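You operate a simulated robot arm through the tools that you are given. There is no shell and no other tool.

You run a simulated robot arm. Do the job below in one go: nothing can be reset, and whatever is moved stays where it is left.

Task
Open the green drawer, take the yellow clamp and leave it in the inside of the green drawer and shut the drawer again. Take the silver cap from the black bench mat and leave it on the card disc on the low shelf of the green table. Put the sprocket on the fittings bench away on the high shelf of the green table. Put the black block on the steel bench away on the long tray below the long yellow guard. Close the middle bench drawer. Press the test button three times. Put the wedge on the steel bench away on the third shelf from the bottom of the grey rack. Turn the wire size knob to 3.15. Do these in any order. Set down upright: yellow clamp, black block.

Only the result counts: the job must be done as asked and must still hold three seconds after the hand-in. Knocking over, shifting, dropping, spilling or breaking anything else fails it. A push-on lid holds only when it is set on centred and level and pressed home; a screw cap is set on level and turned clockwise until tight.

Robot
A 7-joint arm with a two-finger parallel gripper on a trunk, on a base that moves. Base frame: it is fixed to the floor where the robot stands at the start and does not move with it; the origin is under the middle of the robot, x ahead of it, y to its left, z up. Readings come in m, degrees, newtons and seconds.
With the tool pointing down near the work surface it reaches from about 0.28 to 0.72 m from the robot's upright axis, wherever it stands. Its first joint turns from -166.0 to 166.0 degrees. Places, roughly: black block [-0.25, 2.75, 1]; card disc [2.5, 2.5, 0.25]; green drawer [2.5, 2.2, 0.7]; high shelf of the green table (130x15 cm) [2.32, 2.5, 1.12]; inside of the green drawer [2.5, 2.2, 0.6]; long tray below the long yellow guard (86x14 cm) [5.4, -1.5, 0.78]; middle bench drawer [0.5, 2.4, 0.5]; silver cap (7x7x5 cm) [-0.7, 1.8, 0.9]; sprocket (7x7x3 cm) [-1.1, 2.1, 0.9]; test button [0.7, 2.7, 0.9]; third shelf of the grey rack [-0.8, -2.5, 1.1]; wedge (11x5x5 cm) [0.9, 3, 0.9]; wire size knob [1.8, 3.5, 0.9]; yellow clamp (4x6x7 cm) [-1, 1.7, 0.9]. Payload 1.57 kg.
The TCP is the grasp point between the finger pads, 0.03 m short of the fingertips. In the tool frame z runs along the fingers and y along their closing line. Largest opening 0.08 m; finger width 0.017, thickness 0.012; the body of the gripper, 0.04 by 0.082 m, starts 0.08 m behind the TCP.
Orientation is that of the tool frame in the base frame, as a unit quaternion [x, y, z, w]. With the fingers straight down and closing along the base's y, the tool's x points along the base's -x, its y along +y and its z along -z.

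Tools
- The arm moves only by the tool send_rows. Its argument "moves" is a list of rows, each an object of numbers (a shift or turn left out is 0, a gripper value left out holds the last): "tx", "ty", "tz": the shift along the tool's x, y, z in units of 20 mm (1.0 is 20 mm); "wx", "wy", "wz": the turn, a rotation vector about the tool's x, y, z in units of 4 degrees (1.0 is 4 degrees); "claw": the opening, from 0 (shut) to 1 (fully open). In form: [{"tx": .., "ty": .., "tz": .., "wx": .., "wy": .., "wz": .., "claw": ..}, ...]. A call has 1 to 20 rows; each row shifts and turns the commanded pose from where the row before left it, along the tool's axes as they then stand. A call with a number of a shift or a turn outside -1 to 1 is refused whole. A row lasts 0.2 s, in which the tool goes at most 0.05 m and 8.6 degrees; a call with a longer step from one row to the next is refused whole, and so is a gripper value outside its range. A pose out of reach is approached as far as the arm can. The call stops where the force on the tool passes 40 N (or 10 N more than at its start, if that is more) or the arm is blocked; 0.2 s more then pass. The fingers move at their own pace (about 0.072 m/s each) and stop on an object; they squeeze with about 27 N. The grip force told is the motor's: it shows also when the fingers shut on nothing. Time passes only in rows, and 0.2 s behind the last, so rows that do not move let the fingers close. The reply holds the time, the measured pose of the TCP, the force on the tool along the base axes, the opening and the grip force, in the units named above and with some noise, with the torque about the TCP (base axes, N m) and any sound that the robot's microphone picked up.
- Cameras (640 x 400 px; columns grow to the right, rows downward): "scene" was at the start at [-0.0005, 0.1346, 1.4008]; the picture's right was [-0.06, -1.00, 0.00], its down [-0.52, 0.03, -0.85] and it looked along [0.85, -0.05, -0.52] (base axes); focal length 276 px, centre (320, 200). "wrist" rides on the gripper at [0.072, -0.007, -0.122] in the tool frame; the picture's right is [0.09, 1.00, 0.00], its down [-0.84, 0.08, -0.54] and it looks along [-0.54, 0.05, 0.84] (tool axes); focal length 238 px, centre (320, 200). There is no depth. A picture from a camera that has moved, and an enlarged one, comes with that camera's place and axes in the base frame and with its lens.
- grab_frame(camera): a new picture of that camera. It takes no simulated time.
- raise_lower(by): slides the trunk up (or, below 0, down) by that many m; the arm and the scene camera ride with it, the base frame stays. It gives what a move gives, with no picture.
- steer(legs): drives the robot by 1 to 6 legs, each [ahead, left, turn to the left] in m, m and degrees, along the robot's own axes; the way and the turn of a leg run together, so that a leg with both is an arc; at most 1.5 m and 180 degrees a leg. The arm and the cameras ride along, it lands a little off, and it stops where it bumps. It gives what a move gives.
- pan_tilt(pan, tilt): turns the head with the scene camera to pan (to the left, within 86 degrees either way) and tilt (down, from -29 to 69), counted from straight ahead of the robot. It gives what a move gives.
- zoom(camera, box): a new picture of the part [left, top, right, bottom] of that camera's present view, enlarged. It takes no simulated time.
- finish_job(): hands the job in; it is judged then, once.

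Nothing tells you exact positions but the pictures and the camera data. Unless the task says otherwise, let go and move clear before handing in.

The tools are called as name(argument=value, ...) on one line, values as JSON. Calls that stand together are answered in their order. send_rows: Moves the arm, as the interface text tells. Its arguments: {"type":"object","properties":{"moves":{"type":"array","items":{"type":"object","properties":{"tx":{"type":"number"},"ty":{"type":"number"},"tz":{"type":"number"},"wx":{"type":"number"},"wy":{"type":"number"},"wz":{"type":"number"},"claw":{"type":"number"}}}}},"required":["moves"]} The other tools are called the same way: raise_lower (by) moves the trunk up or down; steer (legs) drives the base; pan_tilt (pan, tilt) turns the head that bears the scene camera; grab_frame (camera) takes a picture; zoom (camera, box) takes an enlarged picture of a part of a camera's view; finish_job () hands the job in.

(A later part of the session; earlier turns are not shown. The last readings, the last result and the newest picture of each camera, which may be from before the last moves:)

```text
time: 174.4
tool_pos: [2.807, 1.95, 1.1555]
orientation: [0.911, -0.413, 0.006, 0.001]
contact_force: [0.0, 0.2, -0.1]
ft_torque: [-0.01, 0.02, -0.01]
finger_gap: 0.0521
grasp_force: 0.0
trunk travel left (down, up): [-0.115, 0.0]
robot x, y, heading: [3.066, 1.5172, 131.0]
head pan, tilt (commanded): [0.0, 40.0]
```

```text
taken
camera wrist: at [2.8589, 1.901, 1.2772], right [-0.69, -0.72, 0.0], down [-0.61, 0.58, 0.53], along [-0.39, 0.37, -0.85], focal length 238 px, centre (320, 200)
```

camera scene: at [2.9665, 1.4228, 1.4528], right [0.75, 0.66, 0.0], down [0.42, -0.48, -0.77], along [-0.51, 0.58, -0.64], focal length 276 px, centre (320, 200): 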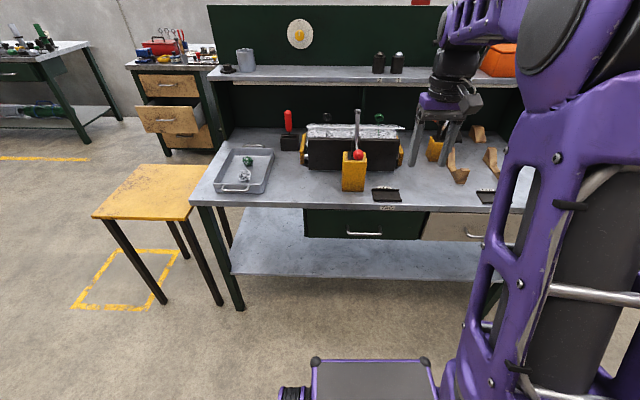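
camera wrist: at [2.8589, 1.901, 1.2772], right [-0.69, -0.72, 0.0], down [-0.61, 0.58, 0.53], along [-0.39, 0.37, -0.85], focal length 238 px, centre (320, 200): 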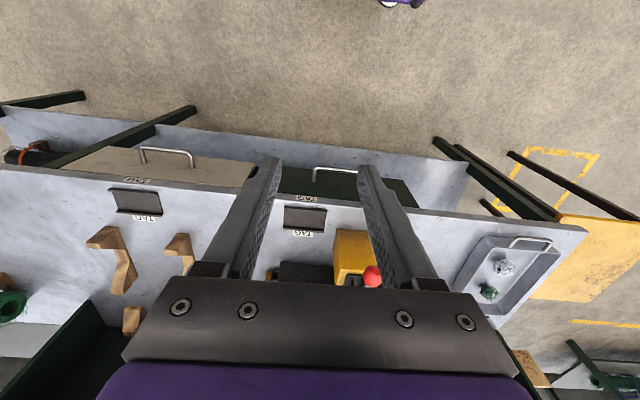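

The handle is straight ahead at 0.695 m, z ≈ 0.695. I'll lower the trunk, turn the tool 90° about its axis and tilt it 60° forward so the fingers close vertically around the bar.

raise_lower(by=-0.1)

send_rows(moves=[{"wz": 1}, {"wz": 1}, {"wz": 1}, {"wz": 1}, {"wz": 1}, {"wz": 1}, {"wz": 1}, {"wz": 1}, {"wz": 1}, {"wz": 1}, {"wz": 1}, {"wz": 1}, {"wz": 1}, {"wz": 1}, {"wz": 1}, {"wz": 1}, {"wz": 1}, {"wz": 1}, {"wz": 1}, {"wz": 1}])

send_rows(moves=[{"wz": 1}, {"wz": 1}, {"wz": 0.5}, {"wx": -1}, {"wx": -1}, {"wx": -1}, {"wx": -1}, {"wx": -1}, {"wx": -1}, {"wx": -1}, {"wx": -1}, {"wx": -1}, {"wx": -1}, {"wx": -1}, {"wx": -1}, {"wx": -1}, {"wx": -1}, {"wx": -1}])

grab_frame(camera="scene")

grab_frame(camera="wrist")

```text
time: 175.7
tool_pos: [2.8063, 1.9505, 1.055]
orientation: [0.911, -0.413, 0.006, 0.002]
contact_force: [0.7, 0.2, -0.6]
ft_torque: [0.0, 0.0, -0.01]
finger_gap: 0.052
grasp_force: 0.1
trunk travel left (down, up): [-0.015, 0.1]
robot x, y, heading: [3.0678, 1.5197, 131.4]
head pan, tilt (commanded): [0.0, 40.0]
```

```text
time: 179.9
tool_pos: [2.807, 1.9498, 1.0564]
orientation: [-0.432, 0.902, -0.006, 0.002]
contact_force: [-0.9, 0.4, -0.4]
ft_torque: [0.0, 0.05, -0.03]
finger_gap: 0.0519
grasp_force: 0.0
trunk travel left (down, up): [-0.015, 0.1]
robot x, y, heading: [3.0669, 1.5196, 130.9]
head pan, tilt (commanded): [0.0, 40.0]
```

```text
time: 183.7
tool_pos: [2.8023, 1.948, 1.0541]
orientation: [-0.317, 0.829, 0.429, -0.169]
contact_force: [0.2, 0.6, -0.3]
ft_torque: [-0.01, 0.02, -0.01]
finger_gap: 0.0522
grasp_force: 0.1
out of reach, approached as far as the arm can: row 18
trunk travel left (down, up): [-0.015, 0.1]
robot x, y, heading: [3.0703, 1.5221, 131.1]
head pan, tilt (commanded): [0.0, 40.0]
```

```text
taken
camera scene: at [2.9825, 1.4371, 1.3599], right [0.89, 0.46, 0.0], down [0.26, -0.51, -0.82], along [-0.37, 0.73, -0.58], focal length 276 px, centre (320, 200)
```

scene: 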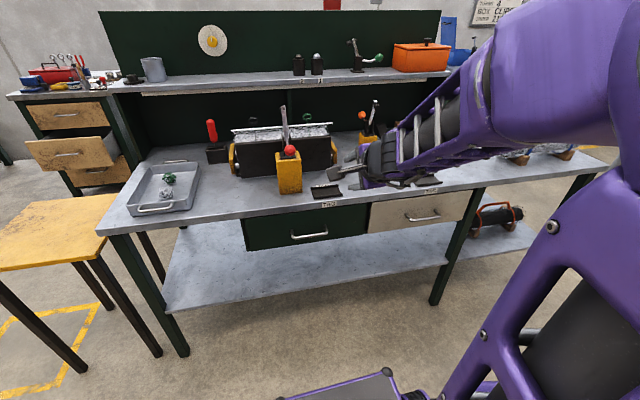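

```text
taken
camera wrist: at [2.8207, 1.8231, 1.1188], right [-0.45, 0.37, 0.82], down [0.89, 0.27, 0.37], along [-0.08, 0.89, -0.45], focal length 238 px, centre (320, 200)
```

wrist: 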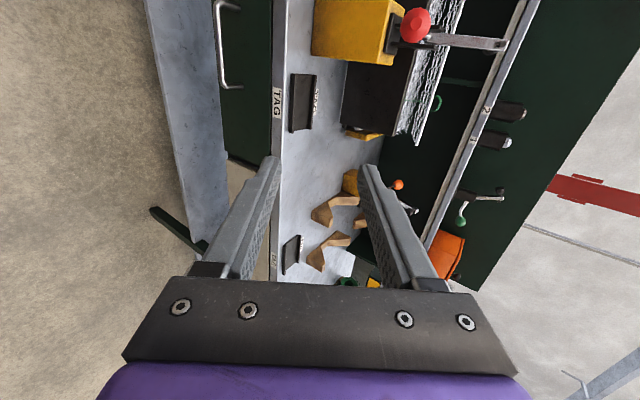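

The tool is tilted about 55° forward and the handle is confirmed near (2.627, 2.058, 0.695). I'll move to a point 10 cm short of it along the tool axis.

send_rows(moves=[{"tx": 0.19, "ty": -0.64, "tz": 0.92, "claw": 0.55}, {"tx": 0.19, "ty": -0.64, "tz": 0.92}, {"tx": 0.19, "ty": -0.64, "tz": 0.92}, {"tx": 0.19, "ty": -0.64, "tz": 0.92}, {"tx": 0.19, "ty": -0.64, "tz": 0.92}, {"tx": 0.19, "ty": -0.64, "tz": 0.92}, {"tx": 0.19, "ty": -0.64, "tz": 0.92}, {"tx": 0.19, "ty": -0.64, "tz": 0.92}, {"tx": 0.19, "ty": -0.64, "tz": 0.92}, {"tx": 0.19, "ty": -0.64, "tz": 0.92}, {"tx": 0.19, "ty": -0.64, "tz": 0.92}, {"tx": 0.19, "ty": -0.64, "tz": 0.92}, {"tx": 0.19, "ty": -0.64, "tz": 0.92}, {"tx": 0.19, "ty": -0.64, "tz": 0.92}, {}])

grab_frame(camera="wrist")

grab_frame(camera="scene")

```text
time: 186.9
tool_pos: [2.6887, 1.9914, 0.7616]
orientation: [-0.317, 0.828, 0.43, -0.17]
contact_force: [0.0, 0.0, -0.1]
ft_torque: [0.01, 0.01, 0.03]
finger_gap: 0.0439
grasp_force: 0.0
trunk travel left (down, up): [-0.015, 0.1]
robot x, y, heading: [3.0681, 1.5203, 131.3]
head pan, tilt (commanded): [0.0, 40.0]
```

```text
taken
camera wrist: at [2.7061, 1.8657, 0.8258], right [-0.44, 0.37, 0.82], down [0.89, 0.27, 0.36], along [-0.09, 0.89, -0.45], focal length 238 px, centre (320, 200)
```

wrist: 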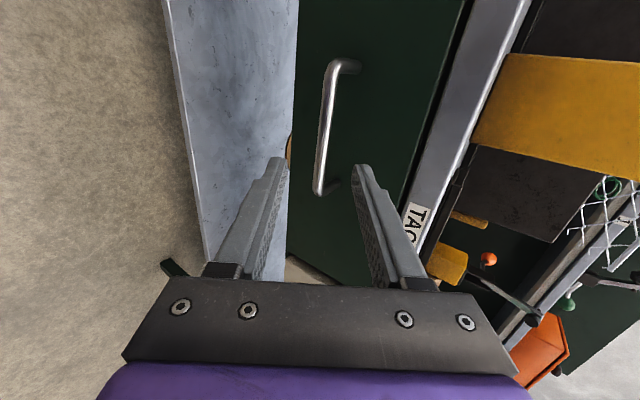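

```text
taken
camera scene: at [2.9665, 1.4228, 1.3528], right [0.75, 0.66, 0.0], down [0.42, -0.48, -0.77], along [-0.5, 0.58, -0.64], focal length 276 px, centre (320, 200)
```

scene: 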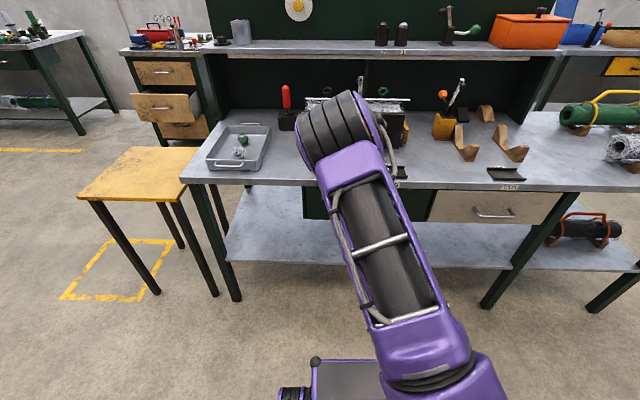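

The bar is nearly on the tool axis, about 10 cm ahead. I'll advance 8 cm slowly with a 4 mm upward correction and check.

send_rows(moves=[{"ty": 0.2}, {"tz": 0.6}, {"tz": 0.6}, {"tz": 0.6}, {"tz": 0.6}, {"tz": 0.6}, {"tz": 0.5}, {"tz": 0.5}, {}])

grab_frame(camera="wrist")

```text
time: 188.9
tool_pos: [2.6416, 2.0396, 0.7193]
orientation: [-0.316, 0.828, 0.43, -0.171]
contact_force: [0.6, -0.6, -0.6]
ft_torque: [-0.03, -0.02, -0.01]
finger_gap: 0.0441
grasp_force: 0.0
trunk travel left (down, up): [-0.015, 0.1]
robot x, y, heading: [3.0675, 1.519, 131.4]
head pan, tilt (commanded): [0.0, 40.0]
```

```text
taken
camera wrist: at [2.6601, 1.9154, 0.7833], right [-0.44, 0.37, 0.82], down [0.89, 0.27, 0.36], along [-0.09, 0.89, -0.45], focal length 238 px, centre (320, 200)
```

wrist: 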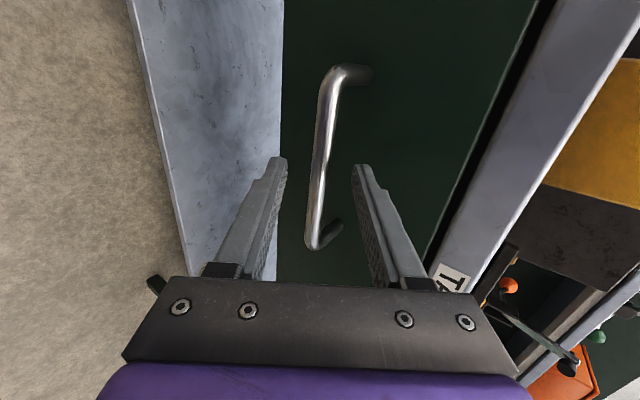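

The bar is now between the fingertips and centred. I'll advance 16 mm more and close on it.

send_rows(moves=[{"tz": 0.3}, {"tz": 0.3}, {"tz": 0.2}, {}])

send_rows(moves=[{"claw": 0}, {"claw": 0}, {"claw": 0}, {"claw": 0}])

grab_frame(camera="wrist")

```text
time: 189.9
tool_pos: [2.6333, 2.0468, 0.7128]
orientation: [-0.317, 0.827, 0.431, -0.17]
contact_force: [15.3, -23.3, 15.7]
ft_torque: [0.81, 0.53, -0.03]
finger_gap: 0.0419
grasp_force: 0.0
trunk travel left (down, up): [-0.015, 0.1]
robot x, y, heading: [3.0669, 1.5179, 131.0]
head pan, tilt (commanded): [0.0, 40.0]
```

```text
time: 190.9
tool_pos: [2.6332, 2.0499, 0.7096]
orientation: [-0.317, 0.829, 0.429, -0.17]
contact_force: [-2.0, 3.5, -7.1]
ft_torque: [-0.3, 0.43, -0.21]
finger_gap: 0.012
grasp_force: 29.0
trunk travel left (down, up): [-0.015, 0.1]
robot x, y, heading: [3.0694, 1.5161, 131.1]
head pan, tilt (commanded): [0.0, 40.0]
```

```text
taken
camera wrist: at [2.6515, 1.9249, 0.7737], right [-0.45, 0.37, 0.82], down [0.89, 0.27, 0.37], along [-0.08, 0.89, -0.45], focal length 238 px, centre (320, 200)
```

wrist: 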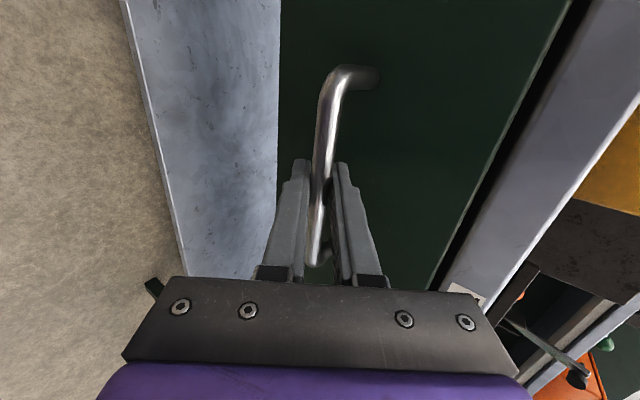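

The handle bar is gripped (12 mm). I'll pull it out along the table's normal, 10 cm first.

send_rows(moves=[{"tx": 0.011, "ty": -0.144, "tz": -0.204}, {"tx": 0.022, "ty": -0.2875, "tz": -0.4085}, {"tx": 0.022, "ty": -0.2875, "tz": -0.4085}, {"tx": 0.022, "ty": -0.2875, "tz": -0.4085}, {"tx": 0.022, "ty": -0.2875, "tz": -0.4085}, {"tx": 0.022, "ty": -0.2875, "tz": -0.4085}, {"tx": 0.022, "ty": -0.2875, "tz": -0.4085}, {"tx": 0.022, "ty": -0.2875, "tz": -0.4085}, {"tx": 0.022, "ty": -0.2875, "tz": -0.4085}, {"tx": 0.022, "ty": -0.2875, "tz": -0.4085}])

grab_frame(camera="scene")

grab_frame(camera="wrist")

```text
time: 193.1
tool_pos: [2.6875, 1.9832, 0.7091]
orientation: [-0.315, 0.832, 0.426, -0.167]
contact_force: [12.6, 9.0, -29.8]
ft_torque: [-0.07, 0.18, -0.56]
finger_gap: 0.0122
grasp_force: 29.7
out of reach, approached as far as the arm can: row 9, 10
trunk travel left (down, up): [-0.015, 0.1]
robot x, y, heading: [3.0679, 1.5195, 130.9]
head pan, tilt (commanded): [0.0, 40.0]
```

```text
taken
camera scene: at [2.9659, 1.4249, 1.3525], right [0.75, 0.66, 0.0], down [0.42, -0.49, -0.76], along [-0.5, 0.58, -0.64], focal length 276 px, centre (320, 200)
```

scene: 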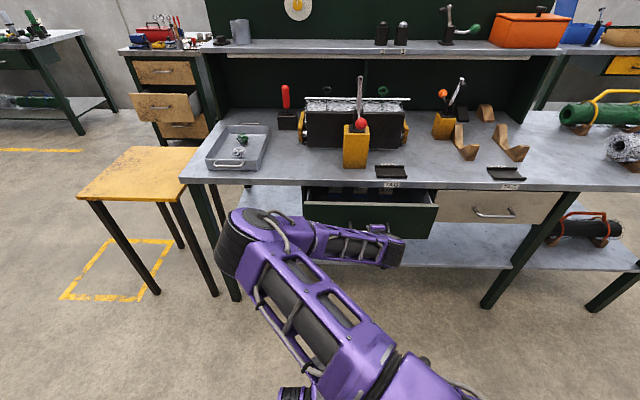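

```text
taken
camera wrist: at [2.7038, 1.8594, 0.7745], right [-0.45, 0.37, 0.81], down [0.89, 0.26, 0.37], along [-0.08, 0.89, -0.45], focal length 238 px, centre (320, 200)
```

wrist: 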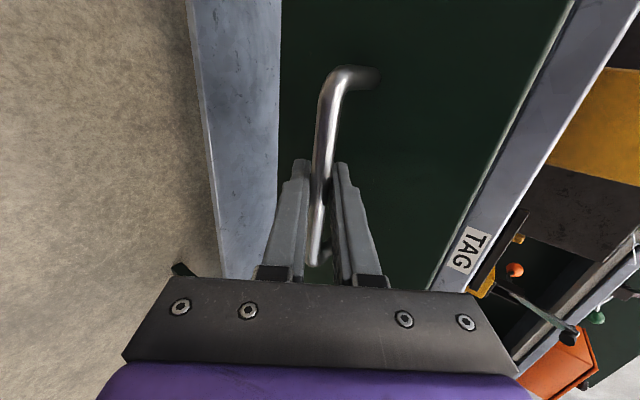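

The drawer moved out about 9 cm, but the arm is at its limit in this pose. I'll relax slightly and pull the rest of the way by backing the base.

send_rows(moves=[{"tx": -0.02, "ty": 0.25, "tz": 0.35}, {}])

steer(legs=[[-0.08, 0.002, 0]])

grab_frame(camera="scene")

```text
time: 193.7
tool_pos: [2.6781, 1.9893, 0.7106]
orientation: [-0.316, 0.83, 0.427, -0.169]
contact_force: [13.0, 8.8, -35.8]
ft_torque: [-0.25, 0.33, -0.2]
finger_gap: 0.0124
grasp_force: 29.7
trunk travel left (down, up): [-0.015, 0.1]
robot x, y, heading: [3.0693, 1.5185, 131.3]
head pan, tilt (commanded): [0.0, 40.0]
```

```text
time: 194.8
tool_pos: [2.7291, 1.9278, 0.7115]
orientation: [-0.318, 0.829, 0.428, -0.171]
contact_force: [5.9, 3.5, -28.7]
ft_torque: [-0.1, 0.09, -0.63]
finger_gap: 0.0121
grasp_force: 29.3
trunk travel left (down, up): [-0.015, 0.1]
robot x, y, heading: [3.1162, 1.4584, 131.2]
head pan, tilt (commanded): [0.0, 40.0]
```

```text
taken
camera scene: at [3.0168, 1.363, 1.3529], right [0.75, 0.66, 0.0], down [0.42, -0.48, -0.76], along [-0.5, 0.57, -0.64], focal length 276 px, centre (320, 200)
```

scene: 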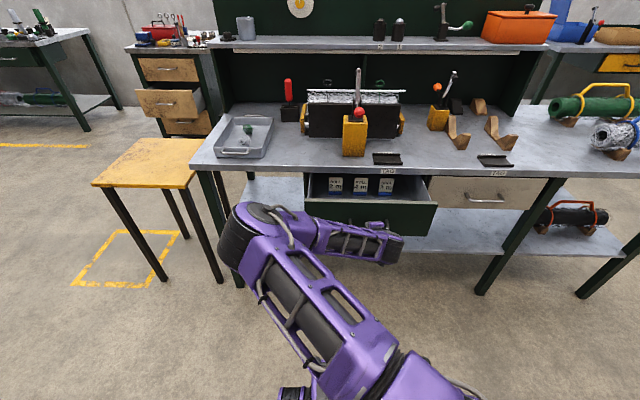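

The drawer is about 15 cm open, with three items lying at its back. I'll relieve the vertical strain and back out another 9 cm.

send_rows(moves=[{"ty": -0.12, "tz": 0.086}, {}])

steer(legs=[[-0.09, 0.002, 0]])

grab_frame(camera="scene")

```text
time: 195.4
tool_pos: [2.7281, 1.9278, 0.7116]
orientation: [-0.316, 0.828, 0.43, -0.171]
contact_force: [1.6, -0.2, 8.1]
ft_torque: [-0.21, 0.31, -0.36]
finger_gap: 0.012
grasp_force: 29.1
trunk travel left (down, up): [-0.015, 0.1]
robot x, y, heading: [3.1175, 1.4546, 131.1]
head pan, tilt (commanded): [0.0, 40.0]
```

```text
time: 196.5
tool_pos: [2.7857, 1.8587, 0.7118]
orientation: [-0.317, 0.828, 0.429, -0.173]
contact_force: [-4.6, -5.3, 19.5]
ft_torque: [-0.24, 0.33, -0.26]
finger_gap: 0.0119
grasp_force: 29.6
trunk travel left (down, up): [-0.015, 0.1]
robot x, y, heading: [3.1732, 1.3832, 131.6]
head pan, tilt (commanded): [0.0, 40.0]
```

```text
taken
camera scene: at [3.0755, 1.2917, 1.3529], right [0.75, 0.66, 0.0], down [0.42, -0.48, -0.77], along [-0.51, 0.58, -0.64], focal length 276 px, centre (320, 200)
```

scene: 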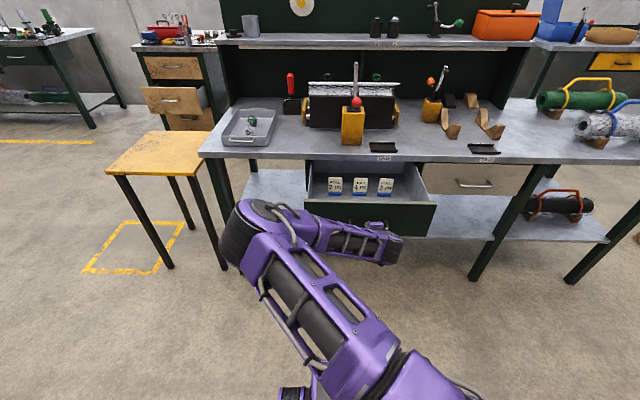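

The drawer is now about 24.5 cm open. I'll zoom into it to see where the clamp can stand, then release the handle.

zoom(camera="scene", box=[290, 130, 450, 250])

send_rows(moves=[{"ty": 0.05, "tz": -0.03}, {"claw": 0.5}, {"claw": 0.5}, {"claw": 0.5}, {}])

```text
3.33 times, centred on (370, 190) of scene
camera zoom: at [3.0755, 1.2917, 1.3529], right [0.75, 0.66, 0.0], down [0.42, -0.48, -0.77], along [-0.51, 0.58, -0.64], focal length 922 px, centre (153, 233)
```

zoom: 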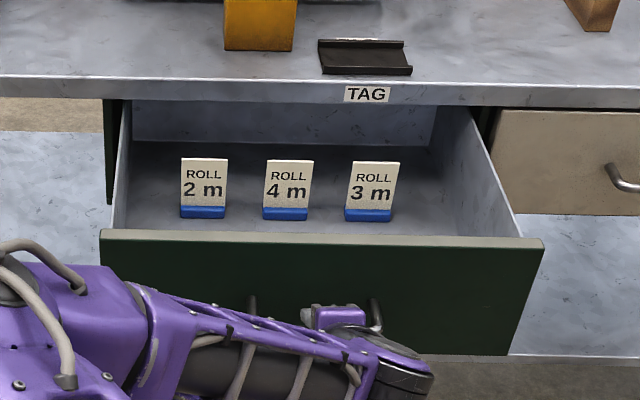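

```text
time: 197.7
tool_pos: [2.7847, 1.8597, 0.7128]
orientation: [-0.317, 0.828, 0.429, -0.172]
contact_force: [-0.7, 0.3, -0.9]
ft_torque: [-0.02, -0.01, 0.05]
finger_gap: 0.0398
grasp_force: 0.0
trunk travel left (down, up): [-0.015, 0.1]
robot x, y, heading: [3.1764, 1.389, 131.4]
head pan, tilt (commanded): [0.0, 40.0]
```

The drawer holds three small "ROLL" cards with free room beside them. I've let go of the handle; now I'll withdraw the tool along its axis.

send_rows(moves=[{"tz": -0.4}, {"tz": -0.5}, {"tz": -0.5}, {"tz": -0.5}, {"tz": -0.5}])

grab_frame(camera="wrist")

```text
time: 198.9
tool_pos: [2.8117, 1.8305, 0.7382]
orientation: [-0.318, 0.828, 0.429, -0.172]
contact_force: [0.0, -0.3, -0.4]
ft_torque: [-0.02, 0.01, -0.01]
finger_gap: 0.04
grasp_force: 0.2
trunk travel left (down, up): [-0.015, 0.1]
robot x, y, heading: [3.1769, 1.3894, 131.1]
head pan, tilt (commanded): [0.0, 40.0]
```

```text
taken
camera wrist: at [2.8296, 1.7046, 0.8028], right [-0.44, 0.37, 0.82], down [0.89, 0.27, 0.36], along [-0.09, 0.89, -0.45], focal length 238 px, centre (320, 200)
```

wrist: 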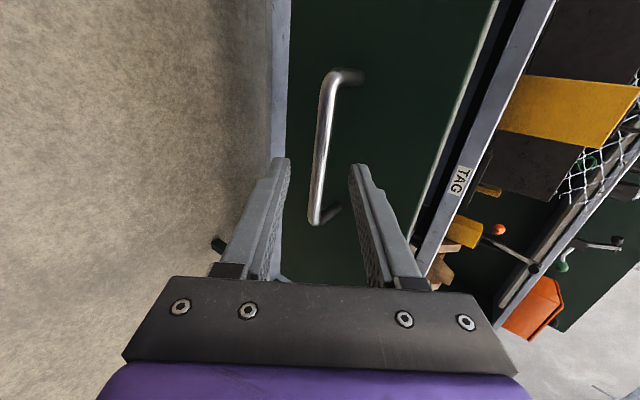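

The fingers are clear of the handle. I'll back the base off, raise the tool and return it to pointing straight down.

steer(legs=[[-0.14, 0, 0]])

send_rows(moves=[{"ty": 0.818, "tz": -0.575}, {"ty": 0.818, "tz": -0.575}, {"ty": 0.818, "tz": -0.575}, {"ty": 0.818, "tz": -0.575}, {"ty": 0.818, "tz": -0.575}, {"ty": 0.818, "tz": -0.575}, {"ty": 0.818, "tz": -0.575}, {"ty": 0.818, "tz": -0.575}, {"ty": 0.818, "tz": -0.575}, {"ty": 0.818, "tz": -0.575}, {"ty": 0.818, "tz": -0.575}, {"ty": 0.818, "tz": -0.575}, {"ty": 0.818, "tz": -0.575}, {"ty": 0.818, "tz": -0.575}, {"ty": 0.818, "tz": -0.575}])

send_rows(moves=[{"wx": 1}, {"wx": 1}, {"wx": 1}, {"wx": 1}, {"wx": 1}, {"wx": 1}, {"wx": 1}, {"wx": 1}, {"wx": 1}, {"wx": 1}, {"wx": 1}, {"wx": 1}, {"wx": 1}, {"wx": 0.7}, {"wz": -1}, {"wz": -1}, {"wz": -1}, {"wz": -1}, {"wz": -1}, {"wz": -1}])

send_rows(moves=[{"wz": -1}, {"wz": -1}, {"wz": -1}, {"wz": -1}, {"wz": -1}, {"wz": -1}, {"wz": -1}, {"wz": -1}, {"wz": -1}, {"wz": -1}, {"wz": -1}, {"wz": -1}, {"wz": -1}, {"wz": -1}, {"wz": -1}, {"wz": -1}, {"wz": -0.5}])

grab_frame(camera="scene")

```text
time: 200.2
tool_pos: [2.9016, 1.7248, 0.7378]
orientation: [-0.319, 0.827, 0.429, -0.172]
contact_force: [0.8, -0.3, 0.5]
ft_torque: [0.0, -0.03, -0.01]
finger_gap: 0.0398
grasp_force: 0.1
trunk travel left (down, up): [-0.015, 0.1]
robot x, y, heading: [3.2723, 1.2855, 131.6]
head pan, tilt (commanded): [0.0, 40.0]
```

```text
time: 203.4
tool_pos: [2.9052, 1.7271, 1.0373]
orientation: [-0.318, 0.827, 0.429, -0.173]
contact_force: [-0.5, 0.7, -0.3]
ft_torque: [-0.02, 0.01, 0.01]
finger_gap: 0.04
grasp_force: 0.0
trunk travel left (down, up): [-0.015, 0.1]
robot x, y, heading: [3.2682, 1.281, 131.3]
head pan, tilt (commanded): [0.0, 40.0]
```

```text
time: 207.6
tool_pos: [2.9028, 1.7231, 1.0383]
orientation: [-0.554, 0.832, 0.034, -0.018]
contact_force: [-0.2, 0.4, 0.4]
ft_torque: [0.0, 0.0, 0.01]
finger_gap: 0.04
grasp_force: 0.1
out of reach, approached as far as the arm can: row 2
trunk travel left (down, up): [-0.015, 0.1]
robot x, y, heading: [3.2686, 1.2836, 131.4]
head pan, tilt (commanded): [0.0, 40.0]
```

```text
time: 211.2
tool_pos: [2.9019, 1.7241, 1.0396]
orientation: [0.917, -0.396, -0.038, -0.003]
contact_force: [-0.2, 0.6, 1.5]
ft_torque: [-0.01, 0.05, 0.03]
finger_gap: 0.04
grasp_force: 0.1
trunk travel left (down, up): [-0.015, 0.1]
robot x, y, heading: [3.2657, 1.288, 131.0]
head pan, tilt (commanded): [0.0, 40.0]
```

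```text
taken
camera scene: at [3.167, 1.1881, 1.3528], right [0.75, 0.66, 0.0], down [0.42, -0.48, -0.77], along [-0.51, 0.57, -0.64], focal length 276 px, centre (320, 200)
```

scene: 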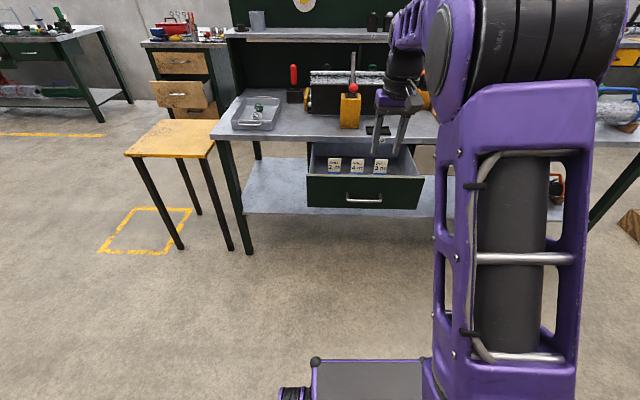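

The arm is back to vertical with a ~4° residual tilt, which I'll correct while retracting. Then I'll turn to heading 40° and drive back through the corridor between the stool and the test panel.

send_rows(moves=[{"tx": 0.5, "wy": 0.5}, {"tx": 1, "wy": 0.5}, {"tx": 1}, {"tx": 1}, {"tx": 1}, {"tx": 1}, {"tx": 1}, {"tx": 1}, {"tx": 1}, {"tx": 1}, {}])

steer(legs=[[0.35, 0, 0], [0, 0, -91.4], [-0.35, 0.25, 0]])

```text
time: 213.6
tool_pos: [3.034, 1.5836, 1.0336]
orientation: [0.918, -0.397, -0.006, 0.011]
contact_force: [0.2, -0.5, -0.5]
ft_torque: [0.0, -0.02, -0.02]
finger_gap: 0.0402
grasp_force: 0.1
trunk travel left (down, up): [-0.015, 0.1]
robot x, y, heading: [3.2667, 1.2796, 131.5]
head pan, tilt (commanded): [0.0, 40.0]
```

```text
time: 222.6
tool_pos: [2.9058, 1.7482, 1.036]
orientation: [-0.351, 0.936, 0.012, -0.003]
contact_force: [0.5, -0.4, -0.3]
ft_torque: [-0.01, -0.01, 0.02]
finger_gap: 0.0398
grasp_force: 0.0
trunk travel left (down, up): [-0.015, 0.1]
robot x, y, heading: [2.598, 1.5235, 39.1]
head pan, tilt (commanded): [0.0, 40.0]
```

I'm beside the open drawer heading 39°. I'll reverse through the corridor and then go diagonally back to the front of the fittings bench.

steer(legs=[[-1.4, 0.03, 0.5], [-0.53, 0.77, 0], [-0.54, 0.78, 0]])

pan_tilt(pan=85, tilt=40)

grab_frame(camera="scene")

```text
time: 244.5
tool_pos: [-0.0216, 1.3453, 1.0354]
orientation: [-0.367, 0.93, 0.011, -0.004]
contact_force: [-1.1, 0.0, -0.1]
ft_torque: [0.02, -0.03, 0.04]
finger_gap: 0.0398
grasp_force: 0.1
trunk travel left (down, up): [-0.015, 0.1]
robot x, y, heading: [-0.3221, 1.1114, 41.2]
head pan, tilt (commanded): [0.0, 40.0]
```

```text
time: 246.1
tool_pos: [-0.0218, 1.3463, 1.0346]
orientation: [-0.367, 0.93, 0.011, -0.005]
contact_force: [-0.1, -0.4, 0.3]
ft_torque: [-0.05, -0.02, 0.01]
finger_gap: 0.0398
grasp_force: 0.1
trunk travel left (down, up): [-0.015, 0.1]
robot x, y, heading: [-0.3237, 1.1105, 41.2]
head pan, tilt (commanded): [85.0, 40.0]
```

```text
taken
camera scene: at [-0.4133, 1.2095, 1.3566], right [0.61, -0.79, 0.0], down [-0.48, -0.37, -0.79], along [0.63, 0.48, -0.61], focal length 276 px, centre (320, 200)
```

scene: 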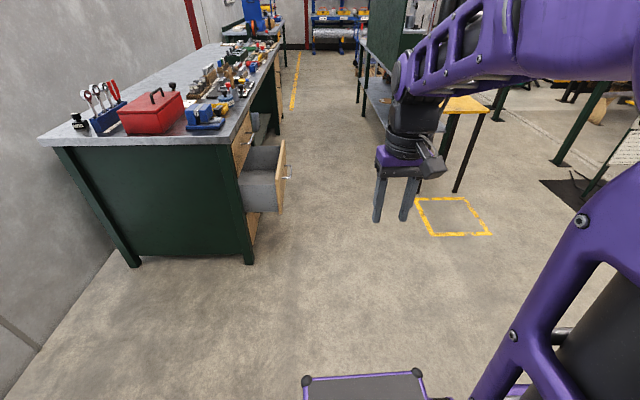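

The head is blocked by the folded elbow again, so I'll extend the tool ahead-right and re-aim the camera at the bench.

send_rows(moves=[{"tx": -0.8, "ty": -0.8}, {"tx": -1, "ty": -1}, {"tx": -1, "ty": -1}, {"tx": -1, "ty": -1}, {"tx": -1, "ty": -1}, {"tx": -1, "ty": -1}, {"tx": -1, "ty": -1}, {"tx": -0.5, "ty": -0.5}])

pan_tilt(pan=84, tilt=40)

grab_frame(camera="scene")

```text
time: 247.8
tool_pos: [0.1847, 1.339, 1.0315]
orientation: [-0.367, 0.93, 0.011, -0.003]
contact_force: [-0.7, -0.1, -0.2]
ft_torque: [-0.01, -0.03, 0.01]
finger_gap: 0.04
grasp_force: 0.1
trunk travel left (down, up): [-0.015, 0.1]
robot x, y, heading: [-0.3229, 1.1098, 41.3]
head pan, tilt (commanded): [85.0, 40.0]
```

```text
time: 248.5
tool_pos: [0.1856, 1.3395, 1.0312]
orientation: [-0.368, 0.93, 0.012, -0.004]
contact_force: [-0.3, -0.5, -0.8]
ft_torque: [0.02, 0.03, 0.01]
finger_gap: 0.0399
grasp_force: 0.0
trunk travel left (down, up): [-0.015, 0.1]
robot x, y, heading: [-0.3235, 1.1111, 41.2]
head pan, tilt (commanded): [84.0, 40.0]
```

```text
taken
camera scene: at [-0.531, 1.2261, 1.3528], right [0.82, 0.58, 0.0], down [0.37, -0.53, -0.77], along [-0.44, 0.63, -0.64], focal length 276 px, centre (320, 200)
```

scene: 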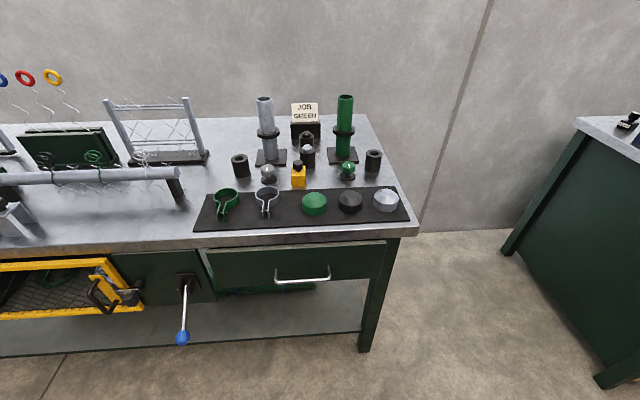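

The bench is in view; the clamp's base is near (-0.955, 1.72). I'll move 0.3 m closer to the bench's front.

steer(legs=[[0.08, 0.29, -1.5]])

grab_frame(camera="scene")

zoom(camera="scene", box=[220, 140, 380, 240])

```text
time: 251.9
tool_pos: [0.062, 1.6013, 1.0313]
orientation: [-0.356, 0.934, 0.012, -0.003]
contact_force: [0.8, -0.1, -0.1]
ft_torque: [-0.01, -0.01, -0.02]
finger_gap: 0.0403
grasp_force: 0.0
trunk travel left (down, up): [-0.015, 0.1]
robot x, y, heading: [-0.4507, 1.3834, 39.5]
head pan, tilt (commanded): [84.0, 40.0]
```

```text
taken
camera scene: at [-0.6568, 1.5057, 1.3528], right [0.83, 0.56, 0.0], down [0.36, -0.53, -0.77], along [-0.43, 0.64, -0.64], focal length 276 px, centre (320, 200)
```

scene: 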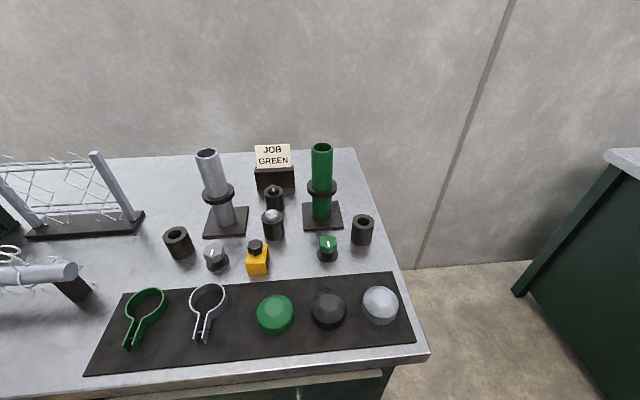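

```text
4.00 times, centred on (300, 190) of scene
camera zoom: at [-0.6568, 1.5057, 1.3528], right [0.83, 0.56, 0.0], down [0.36, -0.53, -0.77], along [-0.43, 0.64, -0.64], focal length 1106 px, centre (400, 240)
```

zoom: 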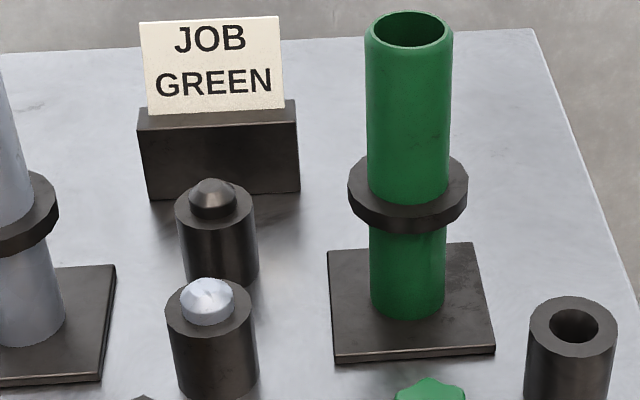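

Zooming in on the yellow clamp and its neighbours.

zoom(camera="scene", box=[200, 210, 320, 285])

zoom(camera="scene", box=[320, 260, 440, 335])

```text
5.33 times, centred on (260, 248) of scene
camera zoom: at [-0.6568, 1.5057, 1.3528], right [0.83, 0.56, 0.0], down [0.36, -0.53, -0.77], along [-0.43, 0.64, -0.64], focal length 1474 px, centre (640, -53)
```

zoom: 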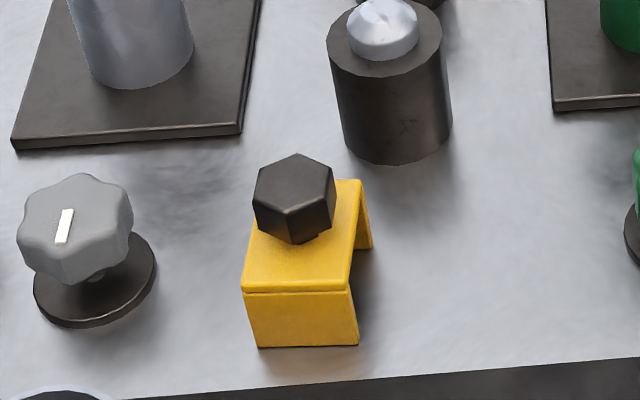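

```text
5.33 times, centred on (380, 298) of scene
camera zoom: at [-0.6568, 1.5057, 1.3528], right [0.83, 0.56, 0.0], down [0.36, -0.53, -0.77], along [-0.43, 0.64, -0.64], focal length 1474 px, centre (0, -320)
```

zoom: 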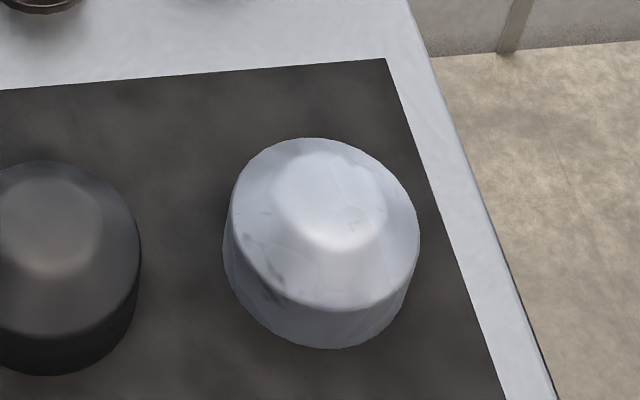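

The clamp is an upside-down U bracket with a hex knob, aligned with the bench; centre near (-0.968, 1.739). I'll swing the tool up and around to the left over it, turning so the fingers close front-to-back on its plates.

send_rows(moves=[{"tx": 0.244, "ty": 0.964, "tz": -0.45, "wz": -0.728, "claw": 1}, {"tx": 0.195, "ty": 0.975, "tz": -0.45, "wz": -0.728}, {"tx": 0.145, "ty": 0.983, "tz": -0.45, "wz": -0.728}, {"tx": 0.095, "ty": 0.99, "tz": -0.45, "wz": -0.728}, {"tx": 0.044, "ty": 0.993, "tz": -0.45, "wz": -0.728}, {"tx": -0.006, "ty": 0.994, "tz": -0.45, "wz": -0.728}, {"tx": -0.057, "ty": 0.992, "tz": -0.45, "wz": -0.728}, {"tx": -0.107, "ty": 0.988, "tz": -0.45, "wz": -0.728}, {"tx": -0.157, "ty": 0.981, "tz": -0.45, "wz": -0.728}, {"tx": -0.207, "ty": 0.972, "tz": -0.45, "wz": -0.728}, {"tx": -0.256, "ty": 0.96, "wz": -0.728}, {"tx": -0.305, "ty": 0.946, "wz": -0.728}, {"tx": -0.352, "ty": 0.93, "wz": -0.728}, {"tx": -0.399, "ty": 0.91, "wz": -0.728}, {"tx": -0.445, "ty": 0.889, "wz": -0.728}, {"tx": -0.489, "ty": 0.865, "wz": -0.728}, {"tx": -0.533, "ty": 0.839, "wz": -0.728}, {"tx": -0.575, "ty": 0.811, "wz": -0.728}, {"tx": -0.615, "ty": 0.781, "wz": -0.728}, {"tx": -0.654, "ty": 0.748, "wz": -0.728}])

send_rows(moves=[{"tx": -0.691, "ty": 0.714, "wz": -0.728}, {"tx": -0.727, "ty": 0.678, "wz": -0.728}, {"tx": -0.76, "ty": 0.64, "wz": -0.728}, {"tx": -0.792, "ty": 0.601, "wz": -0.728}, {"tx": -0.821, "ty": 0.56, "wz": -0.728}, {"tx": -0.849, "ty": 0.517, "wz": -0.728}, {"tx": -0.874, "ty": 0.474, "wz": -0.728}, {"tx": -0.897, "ty": 0.429, "wz": -0.728}, {"tx": -0.917, "ty": 0.383, "wz": -0.728}, {"tx": -0.936, "ty": 0.335, "wz": -0.728}, {"tx": -0.952, "ty": 0.287, "wz": -0.728}, {"tx": -0.965, "ty": 0.239, "wz": -0.728}])

grab_frame(camera="scene")

```text
time: 256.1
tool_pos: [-0.2669, 1.823, 1.1318]
orientation: [0.766, -0.643, -0.011, -0.003]
contact_force: [0.2, 0.6, 1.5]
ft_torque: [0.03, 0.06, -0.03]
finger_gap: 0.0802
grasp_force: 0.1
trunk travel left (down, up): [-0.015, 0.1]
robot x, y, heading: [-0.4521, 1.3854, 39.7]
head pan, tilt (commanded): [84.0, 40.0]
```

```text
time: 258.7
tool_pos: [-0.4627, 1.958, 1.1363]
orientation: [0.923, -0.384, -0.011, -0.006]
contact_force: [0.3, 0.1, 0.5]
ft_torque: [0.02, 0.03, 0.01]
finger_gap: 0.0801
grasp_force: 0.2
trunk travel left (down, up): [-0.015, 0.1]
robot x, y, heading: [-0.4522, 1.3866, 39.9]
head pan, tilt (commanded): [84.0, 40.0]
```

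```text
taken
camera scene: at [-0.6568, 1.5056, 1.3528], right [0.83, 0.56, 0.0], down [0.36, -0.53, -0.77], along [-0.43, 0.64, -0.64], focal length 276 px, centre (320, 200)
```

scene: 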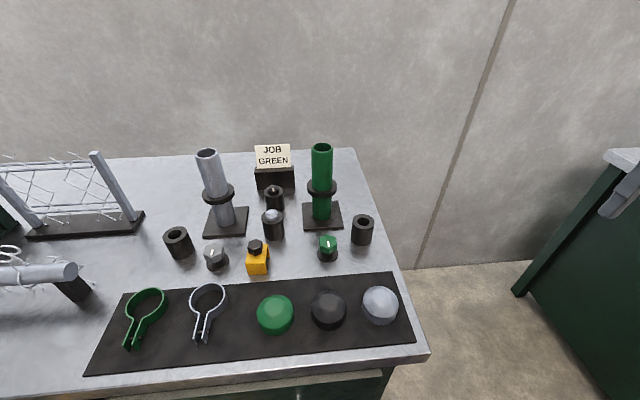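

The tool is past the bench's right end at a safe height. I'll continue the swing over the bench toward the clamp.

send_rows(moves=[{"tx": -0.36, "ty": 0.906, "wz": -0.728}, {"tx": -0.406, "ty": 0.886, "wz": -0.728}, {"tx": -0.451, "ty": 0.865, "wz": -0.728}, {"tx": -0.494, "ty": 0.841, "wz": -0.728}, {"tx": -0.536, "ty": 0.814, "wz": -0.728}, {"tx": -0.577, "ty": 0.786, "wz": -0.728}, {"tx": -0.616, "ty": 0.756, "wz": -0.728}, {"tx": -0.654, "ty": 0.724, "wz": -0.728}, {"tx": -0.689, "ty": 0.689, "wz": -0.728}, {"tx": -0.724, "ty": 0.653, "wz": -0.728}, {"tx": -0.756, "ty": 0.616, "wz": -0.728}, {"tx": -0.786, "ty": 0.577, "wz": -0.728}, {"tx": -0.815, "ty": 0.536, "wz": -0.728}, {"tx": -0.841, "ty": 0.494, "wz": -0.728}, {"tx": -0.865, "ty": 0.45, "wz": -0.728}, {"tx": -0.886, "ty": 0.406, "wz": -0.728}, {"tx": -0.906, "ty": 0.36, "wz": -0.728}, {"tx": -0.923, "ty": 0.314, "wz": -0.728}, {"tx": -0.938, "ty": 0.267, "wz": -0.728}, {"tx": -0.95, "ty": 0.218, "wz": -0.728}])

grab_frame(camera="wrist")

grab_frame(camera="scene")

```text
time: 262.9
tool_pos: [-0.7576, 1.8552, 1.1354]
orientation: [0.999, 0.04, -0.006, -0.007]
contact_force: [0.2, 0.4, 0.8]
ft_torque: [-0.01, -0.01, 0.03]
finger_gap: 0.0802
grasp_force: 0.1
trunk travel left (down, up): [-0.015, 0.1]
robot x, y, heading: [-0.4535, 1.3858, 39.3]
head pan, tilt (commanded): [84.0, 40.0]
stopped in row 20: the arm was blocked; the commanded pose is now the measured one
```

```text
taken
camera wrist: at [-0.6835, 1.8658, 1.2564], right [0.17, -0.99, -0.02], down [-0.82, -0.15, 0.55], along [-0.55, -0.08, -0.83], focal length 238 px, centre (320, 200)
```

wrist: 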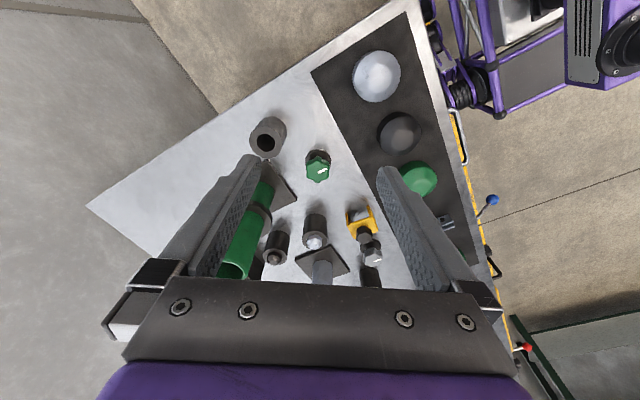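

```text
taken
camera scene: at [-0.667, 1.5006, 1.3583], right [0.75, 0.66, 0.0], down [0.39, -0.45, -0.81], along [-0.53, 0.6, -0.59], focal length 276 px, centre (320, 200)
```

scene: 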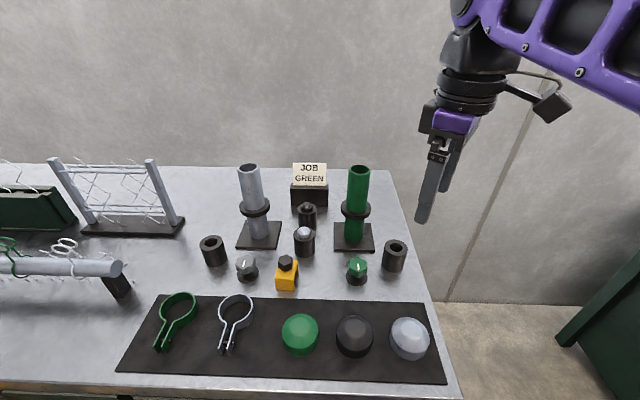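

The arm touched the head mast at about 84° to the left, so the clamp must lie more forward of me. I'll pull the tool forward a little and drive the base back 0.4 m along the bench.

send_rows(moves=[{"tx": 0.822, "ty": -0.569}, {"tx": 0.822, "ty": -0.569}, {"tx": 0.822, "ty": -0.569}, {"tx": 0.822, "ty": -0.569}, {"tx": 0.822, "ty": -0.569}])

pan_tilt(pan=60, tilt=45)

steer(legs=[[-0.38, 0, 0.3]])

grab_frame(camera="scene")

grab_frame(camera="wrist")

```text
time: 264.1
tool_pos: [-0.6817, 1.9169, 1.1374]
orientation: [0.999, 0.042, -0.007, -0.01]
contact_force: [-0.6, -0.4, 0.7]
ft_torque: [0.02, -0.02, -0.01]
finger_gap: 0.0803
grasp_force: 0.1
trunk travel left (down, up): [-0.015, 0.1]
robot x, y, heading: [-0.455, 1.3836, 39.7]
head pan, tilt (commanded): [84.0, 40.0]
```

```text
time: 265.0
tool_pos: [-0.6818, 1.9169, 1.1369]
orientation: [0.999, 0.042, -0.006, -0.009]
contact_force: [0.1, -0.5, 0.5]
ft_torque: [0.04, -0.04, 0.02]
finger_gap: 0.0802
grasp_force: 0.1
trunk travel left (down, up): [-0.015, 0.1]
robot x, y, heading: [-0.4515, 1.3856, 39.8]
head pan, tilt (commanded): [60.0, 45.0]
```

```text
time: 267.4
tool_pos: [-0.9733, 1.676, 1.137]
orientation: [0.999, 0.044, -0.007, -0.009]
contact_force: [0.2, 0.7, 0.4]
ft_torque: [0.02, -0.02, 0.02]
finger_gap: 0.0799
grasp_force: 0.1
trunk travel left (down, up): [-0.015, 0.1]
robot x, y, heading: [-0.743, 1.1453, 39.8]
head pan, tilt (commanded): [60.0, 45.0]
```

```text
taken
camera scene: at [-0.9126, 1.2734, 1.3455], right [0.98, 0.17, 0.0], down [0.12, -0.7, -0.71], along [-0.12, 0.7, -0.71], focal length 276 px, centre (320, 200)
```

scene: 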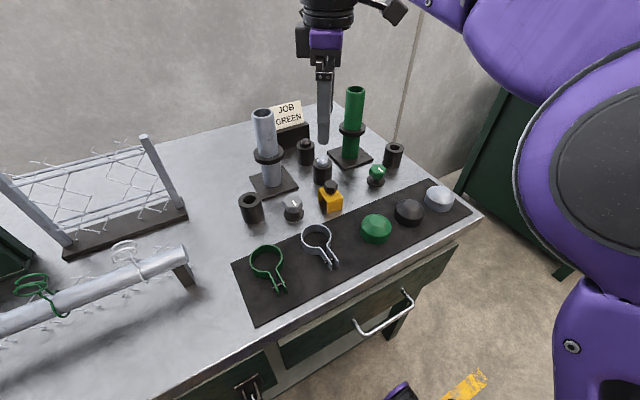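

```text
taken
camera wrist: at [-0.9, 1.6859, 1.2574], right [0.18, -0.98, -0.02], down [-0.82, -0.16, 0.55], along [-0.54, -0.08, -0.83], focal length 238 px, centre (320, 200)
```

wrist: 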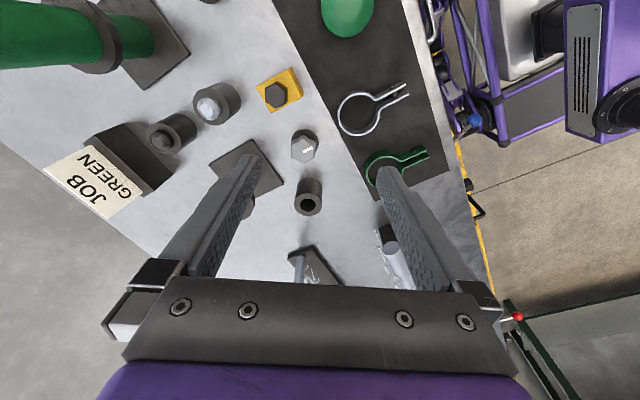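

Now the clamp is at about 70° to my left and within reach; the wrist view puts its centre at (-0.965, 1.738) with its depth axis along 125°. I'll turn the tool to match, centre over it and look.

send_rows(moves=[{"wx": -0.267, "wy": 0.19}, {"wz": -0.9375}, {"wz": -0.9375}, {"wz": -0.9375}, {"wz": -0.9375}, {"wz": -0.9375}, {"wz": -0.9375}, {"wz": -0.9375}, {"wz": -0.9375}, {"tx": 0.707, "ty": -0.777}, {"tx": 0.707, "ty": -0.777}, {"tx": 0.707, "ty": -0.777}, {}])

grab_frame(camera="wrist")

```text
time: 270.2
tool_pos: [-0.9682, 1.7176, 1.1369]
orientation: [0.954, 0.301, 0.001, 0.0]
contact_force: [0.2, -0.6, -0.2]
ft_torque: [-0.01, 0.0, -0.02]
finger_gap: 0.0801
grasp_force: 0.0
out of reach, approached as far as the arm can: row 12
trunk travel left (down, up): [-0.015, 0.1]
robot x, y, heading: [-0.7398, 1.1454, 39.9]
head pan, tilt (commanded): [60.0, 45.0]
```

```text
taken
camera wrist: at [-0.9128, 1.7635, 1.2578], right [0.65, -0.76, 0.0], down [-0.64, -0.54, 0.54], along [-0.41, -0.35, -0.84], focal length 238 px, centre (320, 200)
```

wrist: 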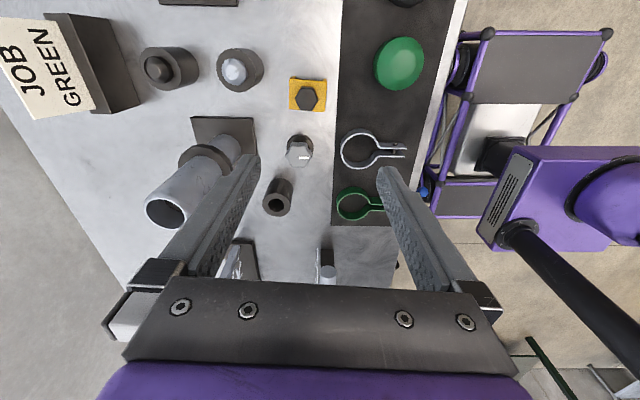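

The tool is aligned (35°) but at this height it's at the reach limit. I'll descend 12 cm with the fingers at about 7 cm, then centre over the clamp.

send_rows(moves=[{"tz": 1, "claw": 0.9}, {"tz": 1}, {"tz": 1}, {"tz": 1}, {"tz": 1}, {"tz": 0.8}, {}])

grab_frame(camera="wrist")

grab_frame(camera="scene")

```text
time: 271.8
tool_pos: [-0.9674, 1.7164, 1.0204]
orientation: [0.954, 0.3, 0.001, 0.001]
contact_force: [-0.1, -1.5, -0.5]
ft_torque: [0.04, 0.01, 0.0]
finger_gap: 0.072
grasp_force: 0.0
trunk travel left (down, up): [-0.015, 0.1]
robot x, y, heading: [-0.7373, 1.1438, 40.0]
head pan, tilt (commanded): [60.0, 45.0]
```

```text
taken
camera wrist: at [-0.9117, 1.764, 1.1412], right [0.65, -0.76, 0.0], down [-0.64, -0.54, 0.54], along [-0.41, -0.35, -0.84], focal length 238 px, centre (320, 200)
```

wrist: 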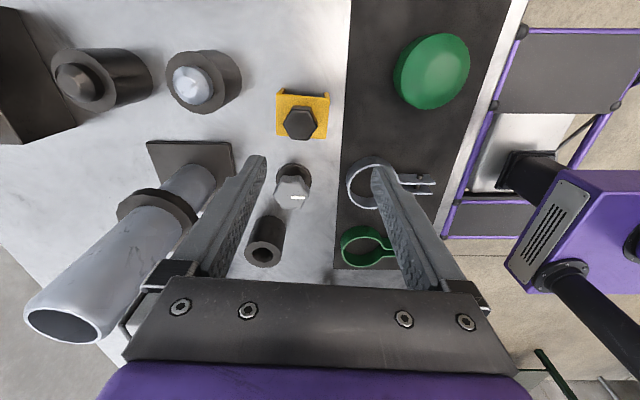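

```text
taken
camera scene: at [-0.9126, 1.2734, 1.3455], right [0.98, 0.17, 0.0], down [0.12, -0.7, -0.71], along [-0.12, 0.7, -0.71], focal length 276 px, centre (320, 200)
```

scene: 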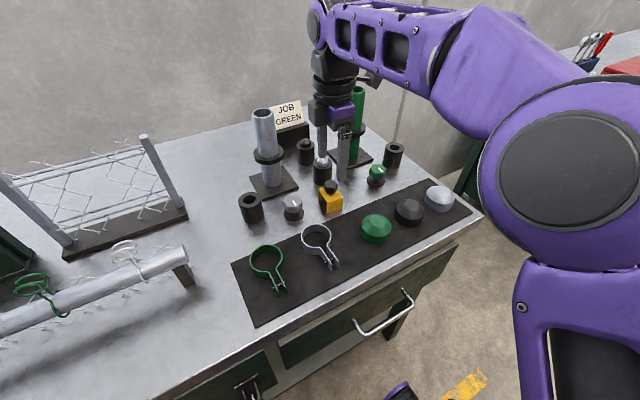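

The clamp is aligned with the tool axes; it's 15 mm and 20 mm off in tool x and y. I'll correct and descend halfway for a check.

send_rows(moves=[{"tx": 0.37, "ty": -0.487}, {"tx": 0.37, "ty": -0.487}, {"tz": 0.8}, {"tz": 0.8}, {"tz": 0.8}, {}])

grab_frame(camera="wrist")

zoom(camera="scene", box=[260, 110, 420, 230])

```text
time: 273.2
tool_pos: [-0.9659, 1.7424, 0.9726]
orientation: [0.954, 0.301, 0.001, 0.0]
contact_force: [-0.3, 0.7, 0.5]
ft_torque: [0.01, 0.01, 0.04]
finger_gap: 0.0721
grasp_force: 0.1
trunk travel left (down, up): [-0.015, 0.1]
robot x, y, heading: [-0.7395, 1.1453, 39.9]
head pan, tilt (commanded): [60.0, 45.0]
```

```text
taken
camera wrist: at [-0.9099, 1.7888, 1.0943], right [0.65, -0.76, 0.0], down [-0.64, -0.54, 0.54], along [-0.41, -0.35, -0.84], focal length 238 px, centre (320, 200)
```

wrist: 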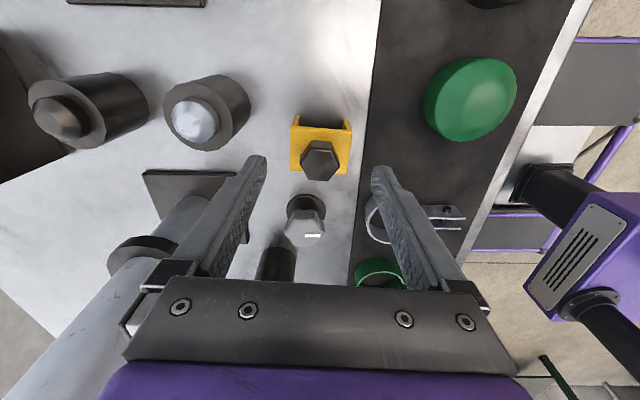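

```text
3.33 times, centred on (340, 170) of scene
camera zoom: at [-0.9126, 1.2734, 1.3455], right [0.98, 0.17, 0.0], down [0.12, -0.7, -0.71], along [-0.12, 0.7, -0.71], focal length 922 px, centre (253, 300)
```

zoom: 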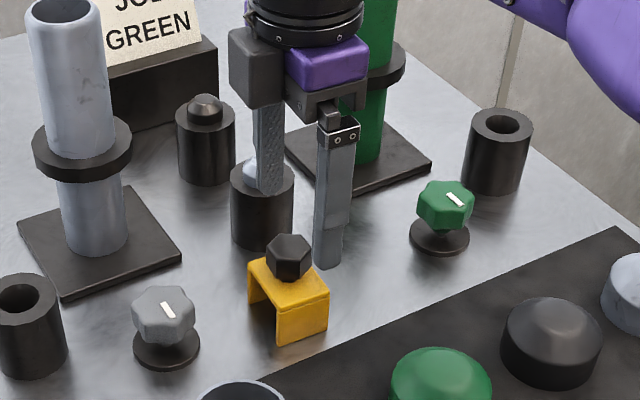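

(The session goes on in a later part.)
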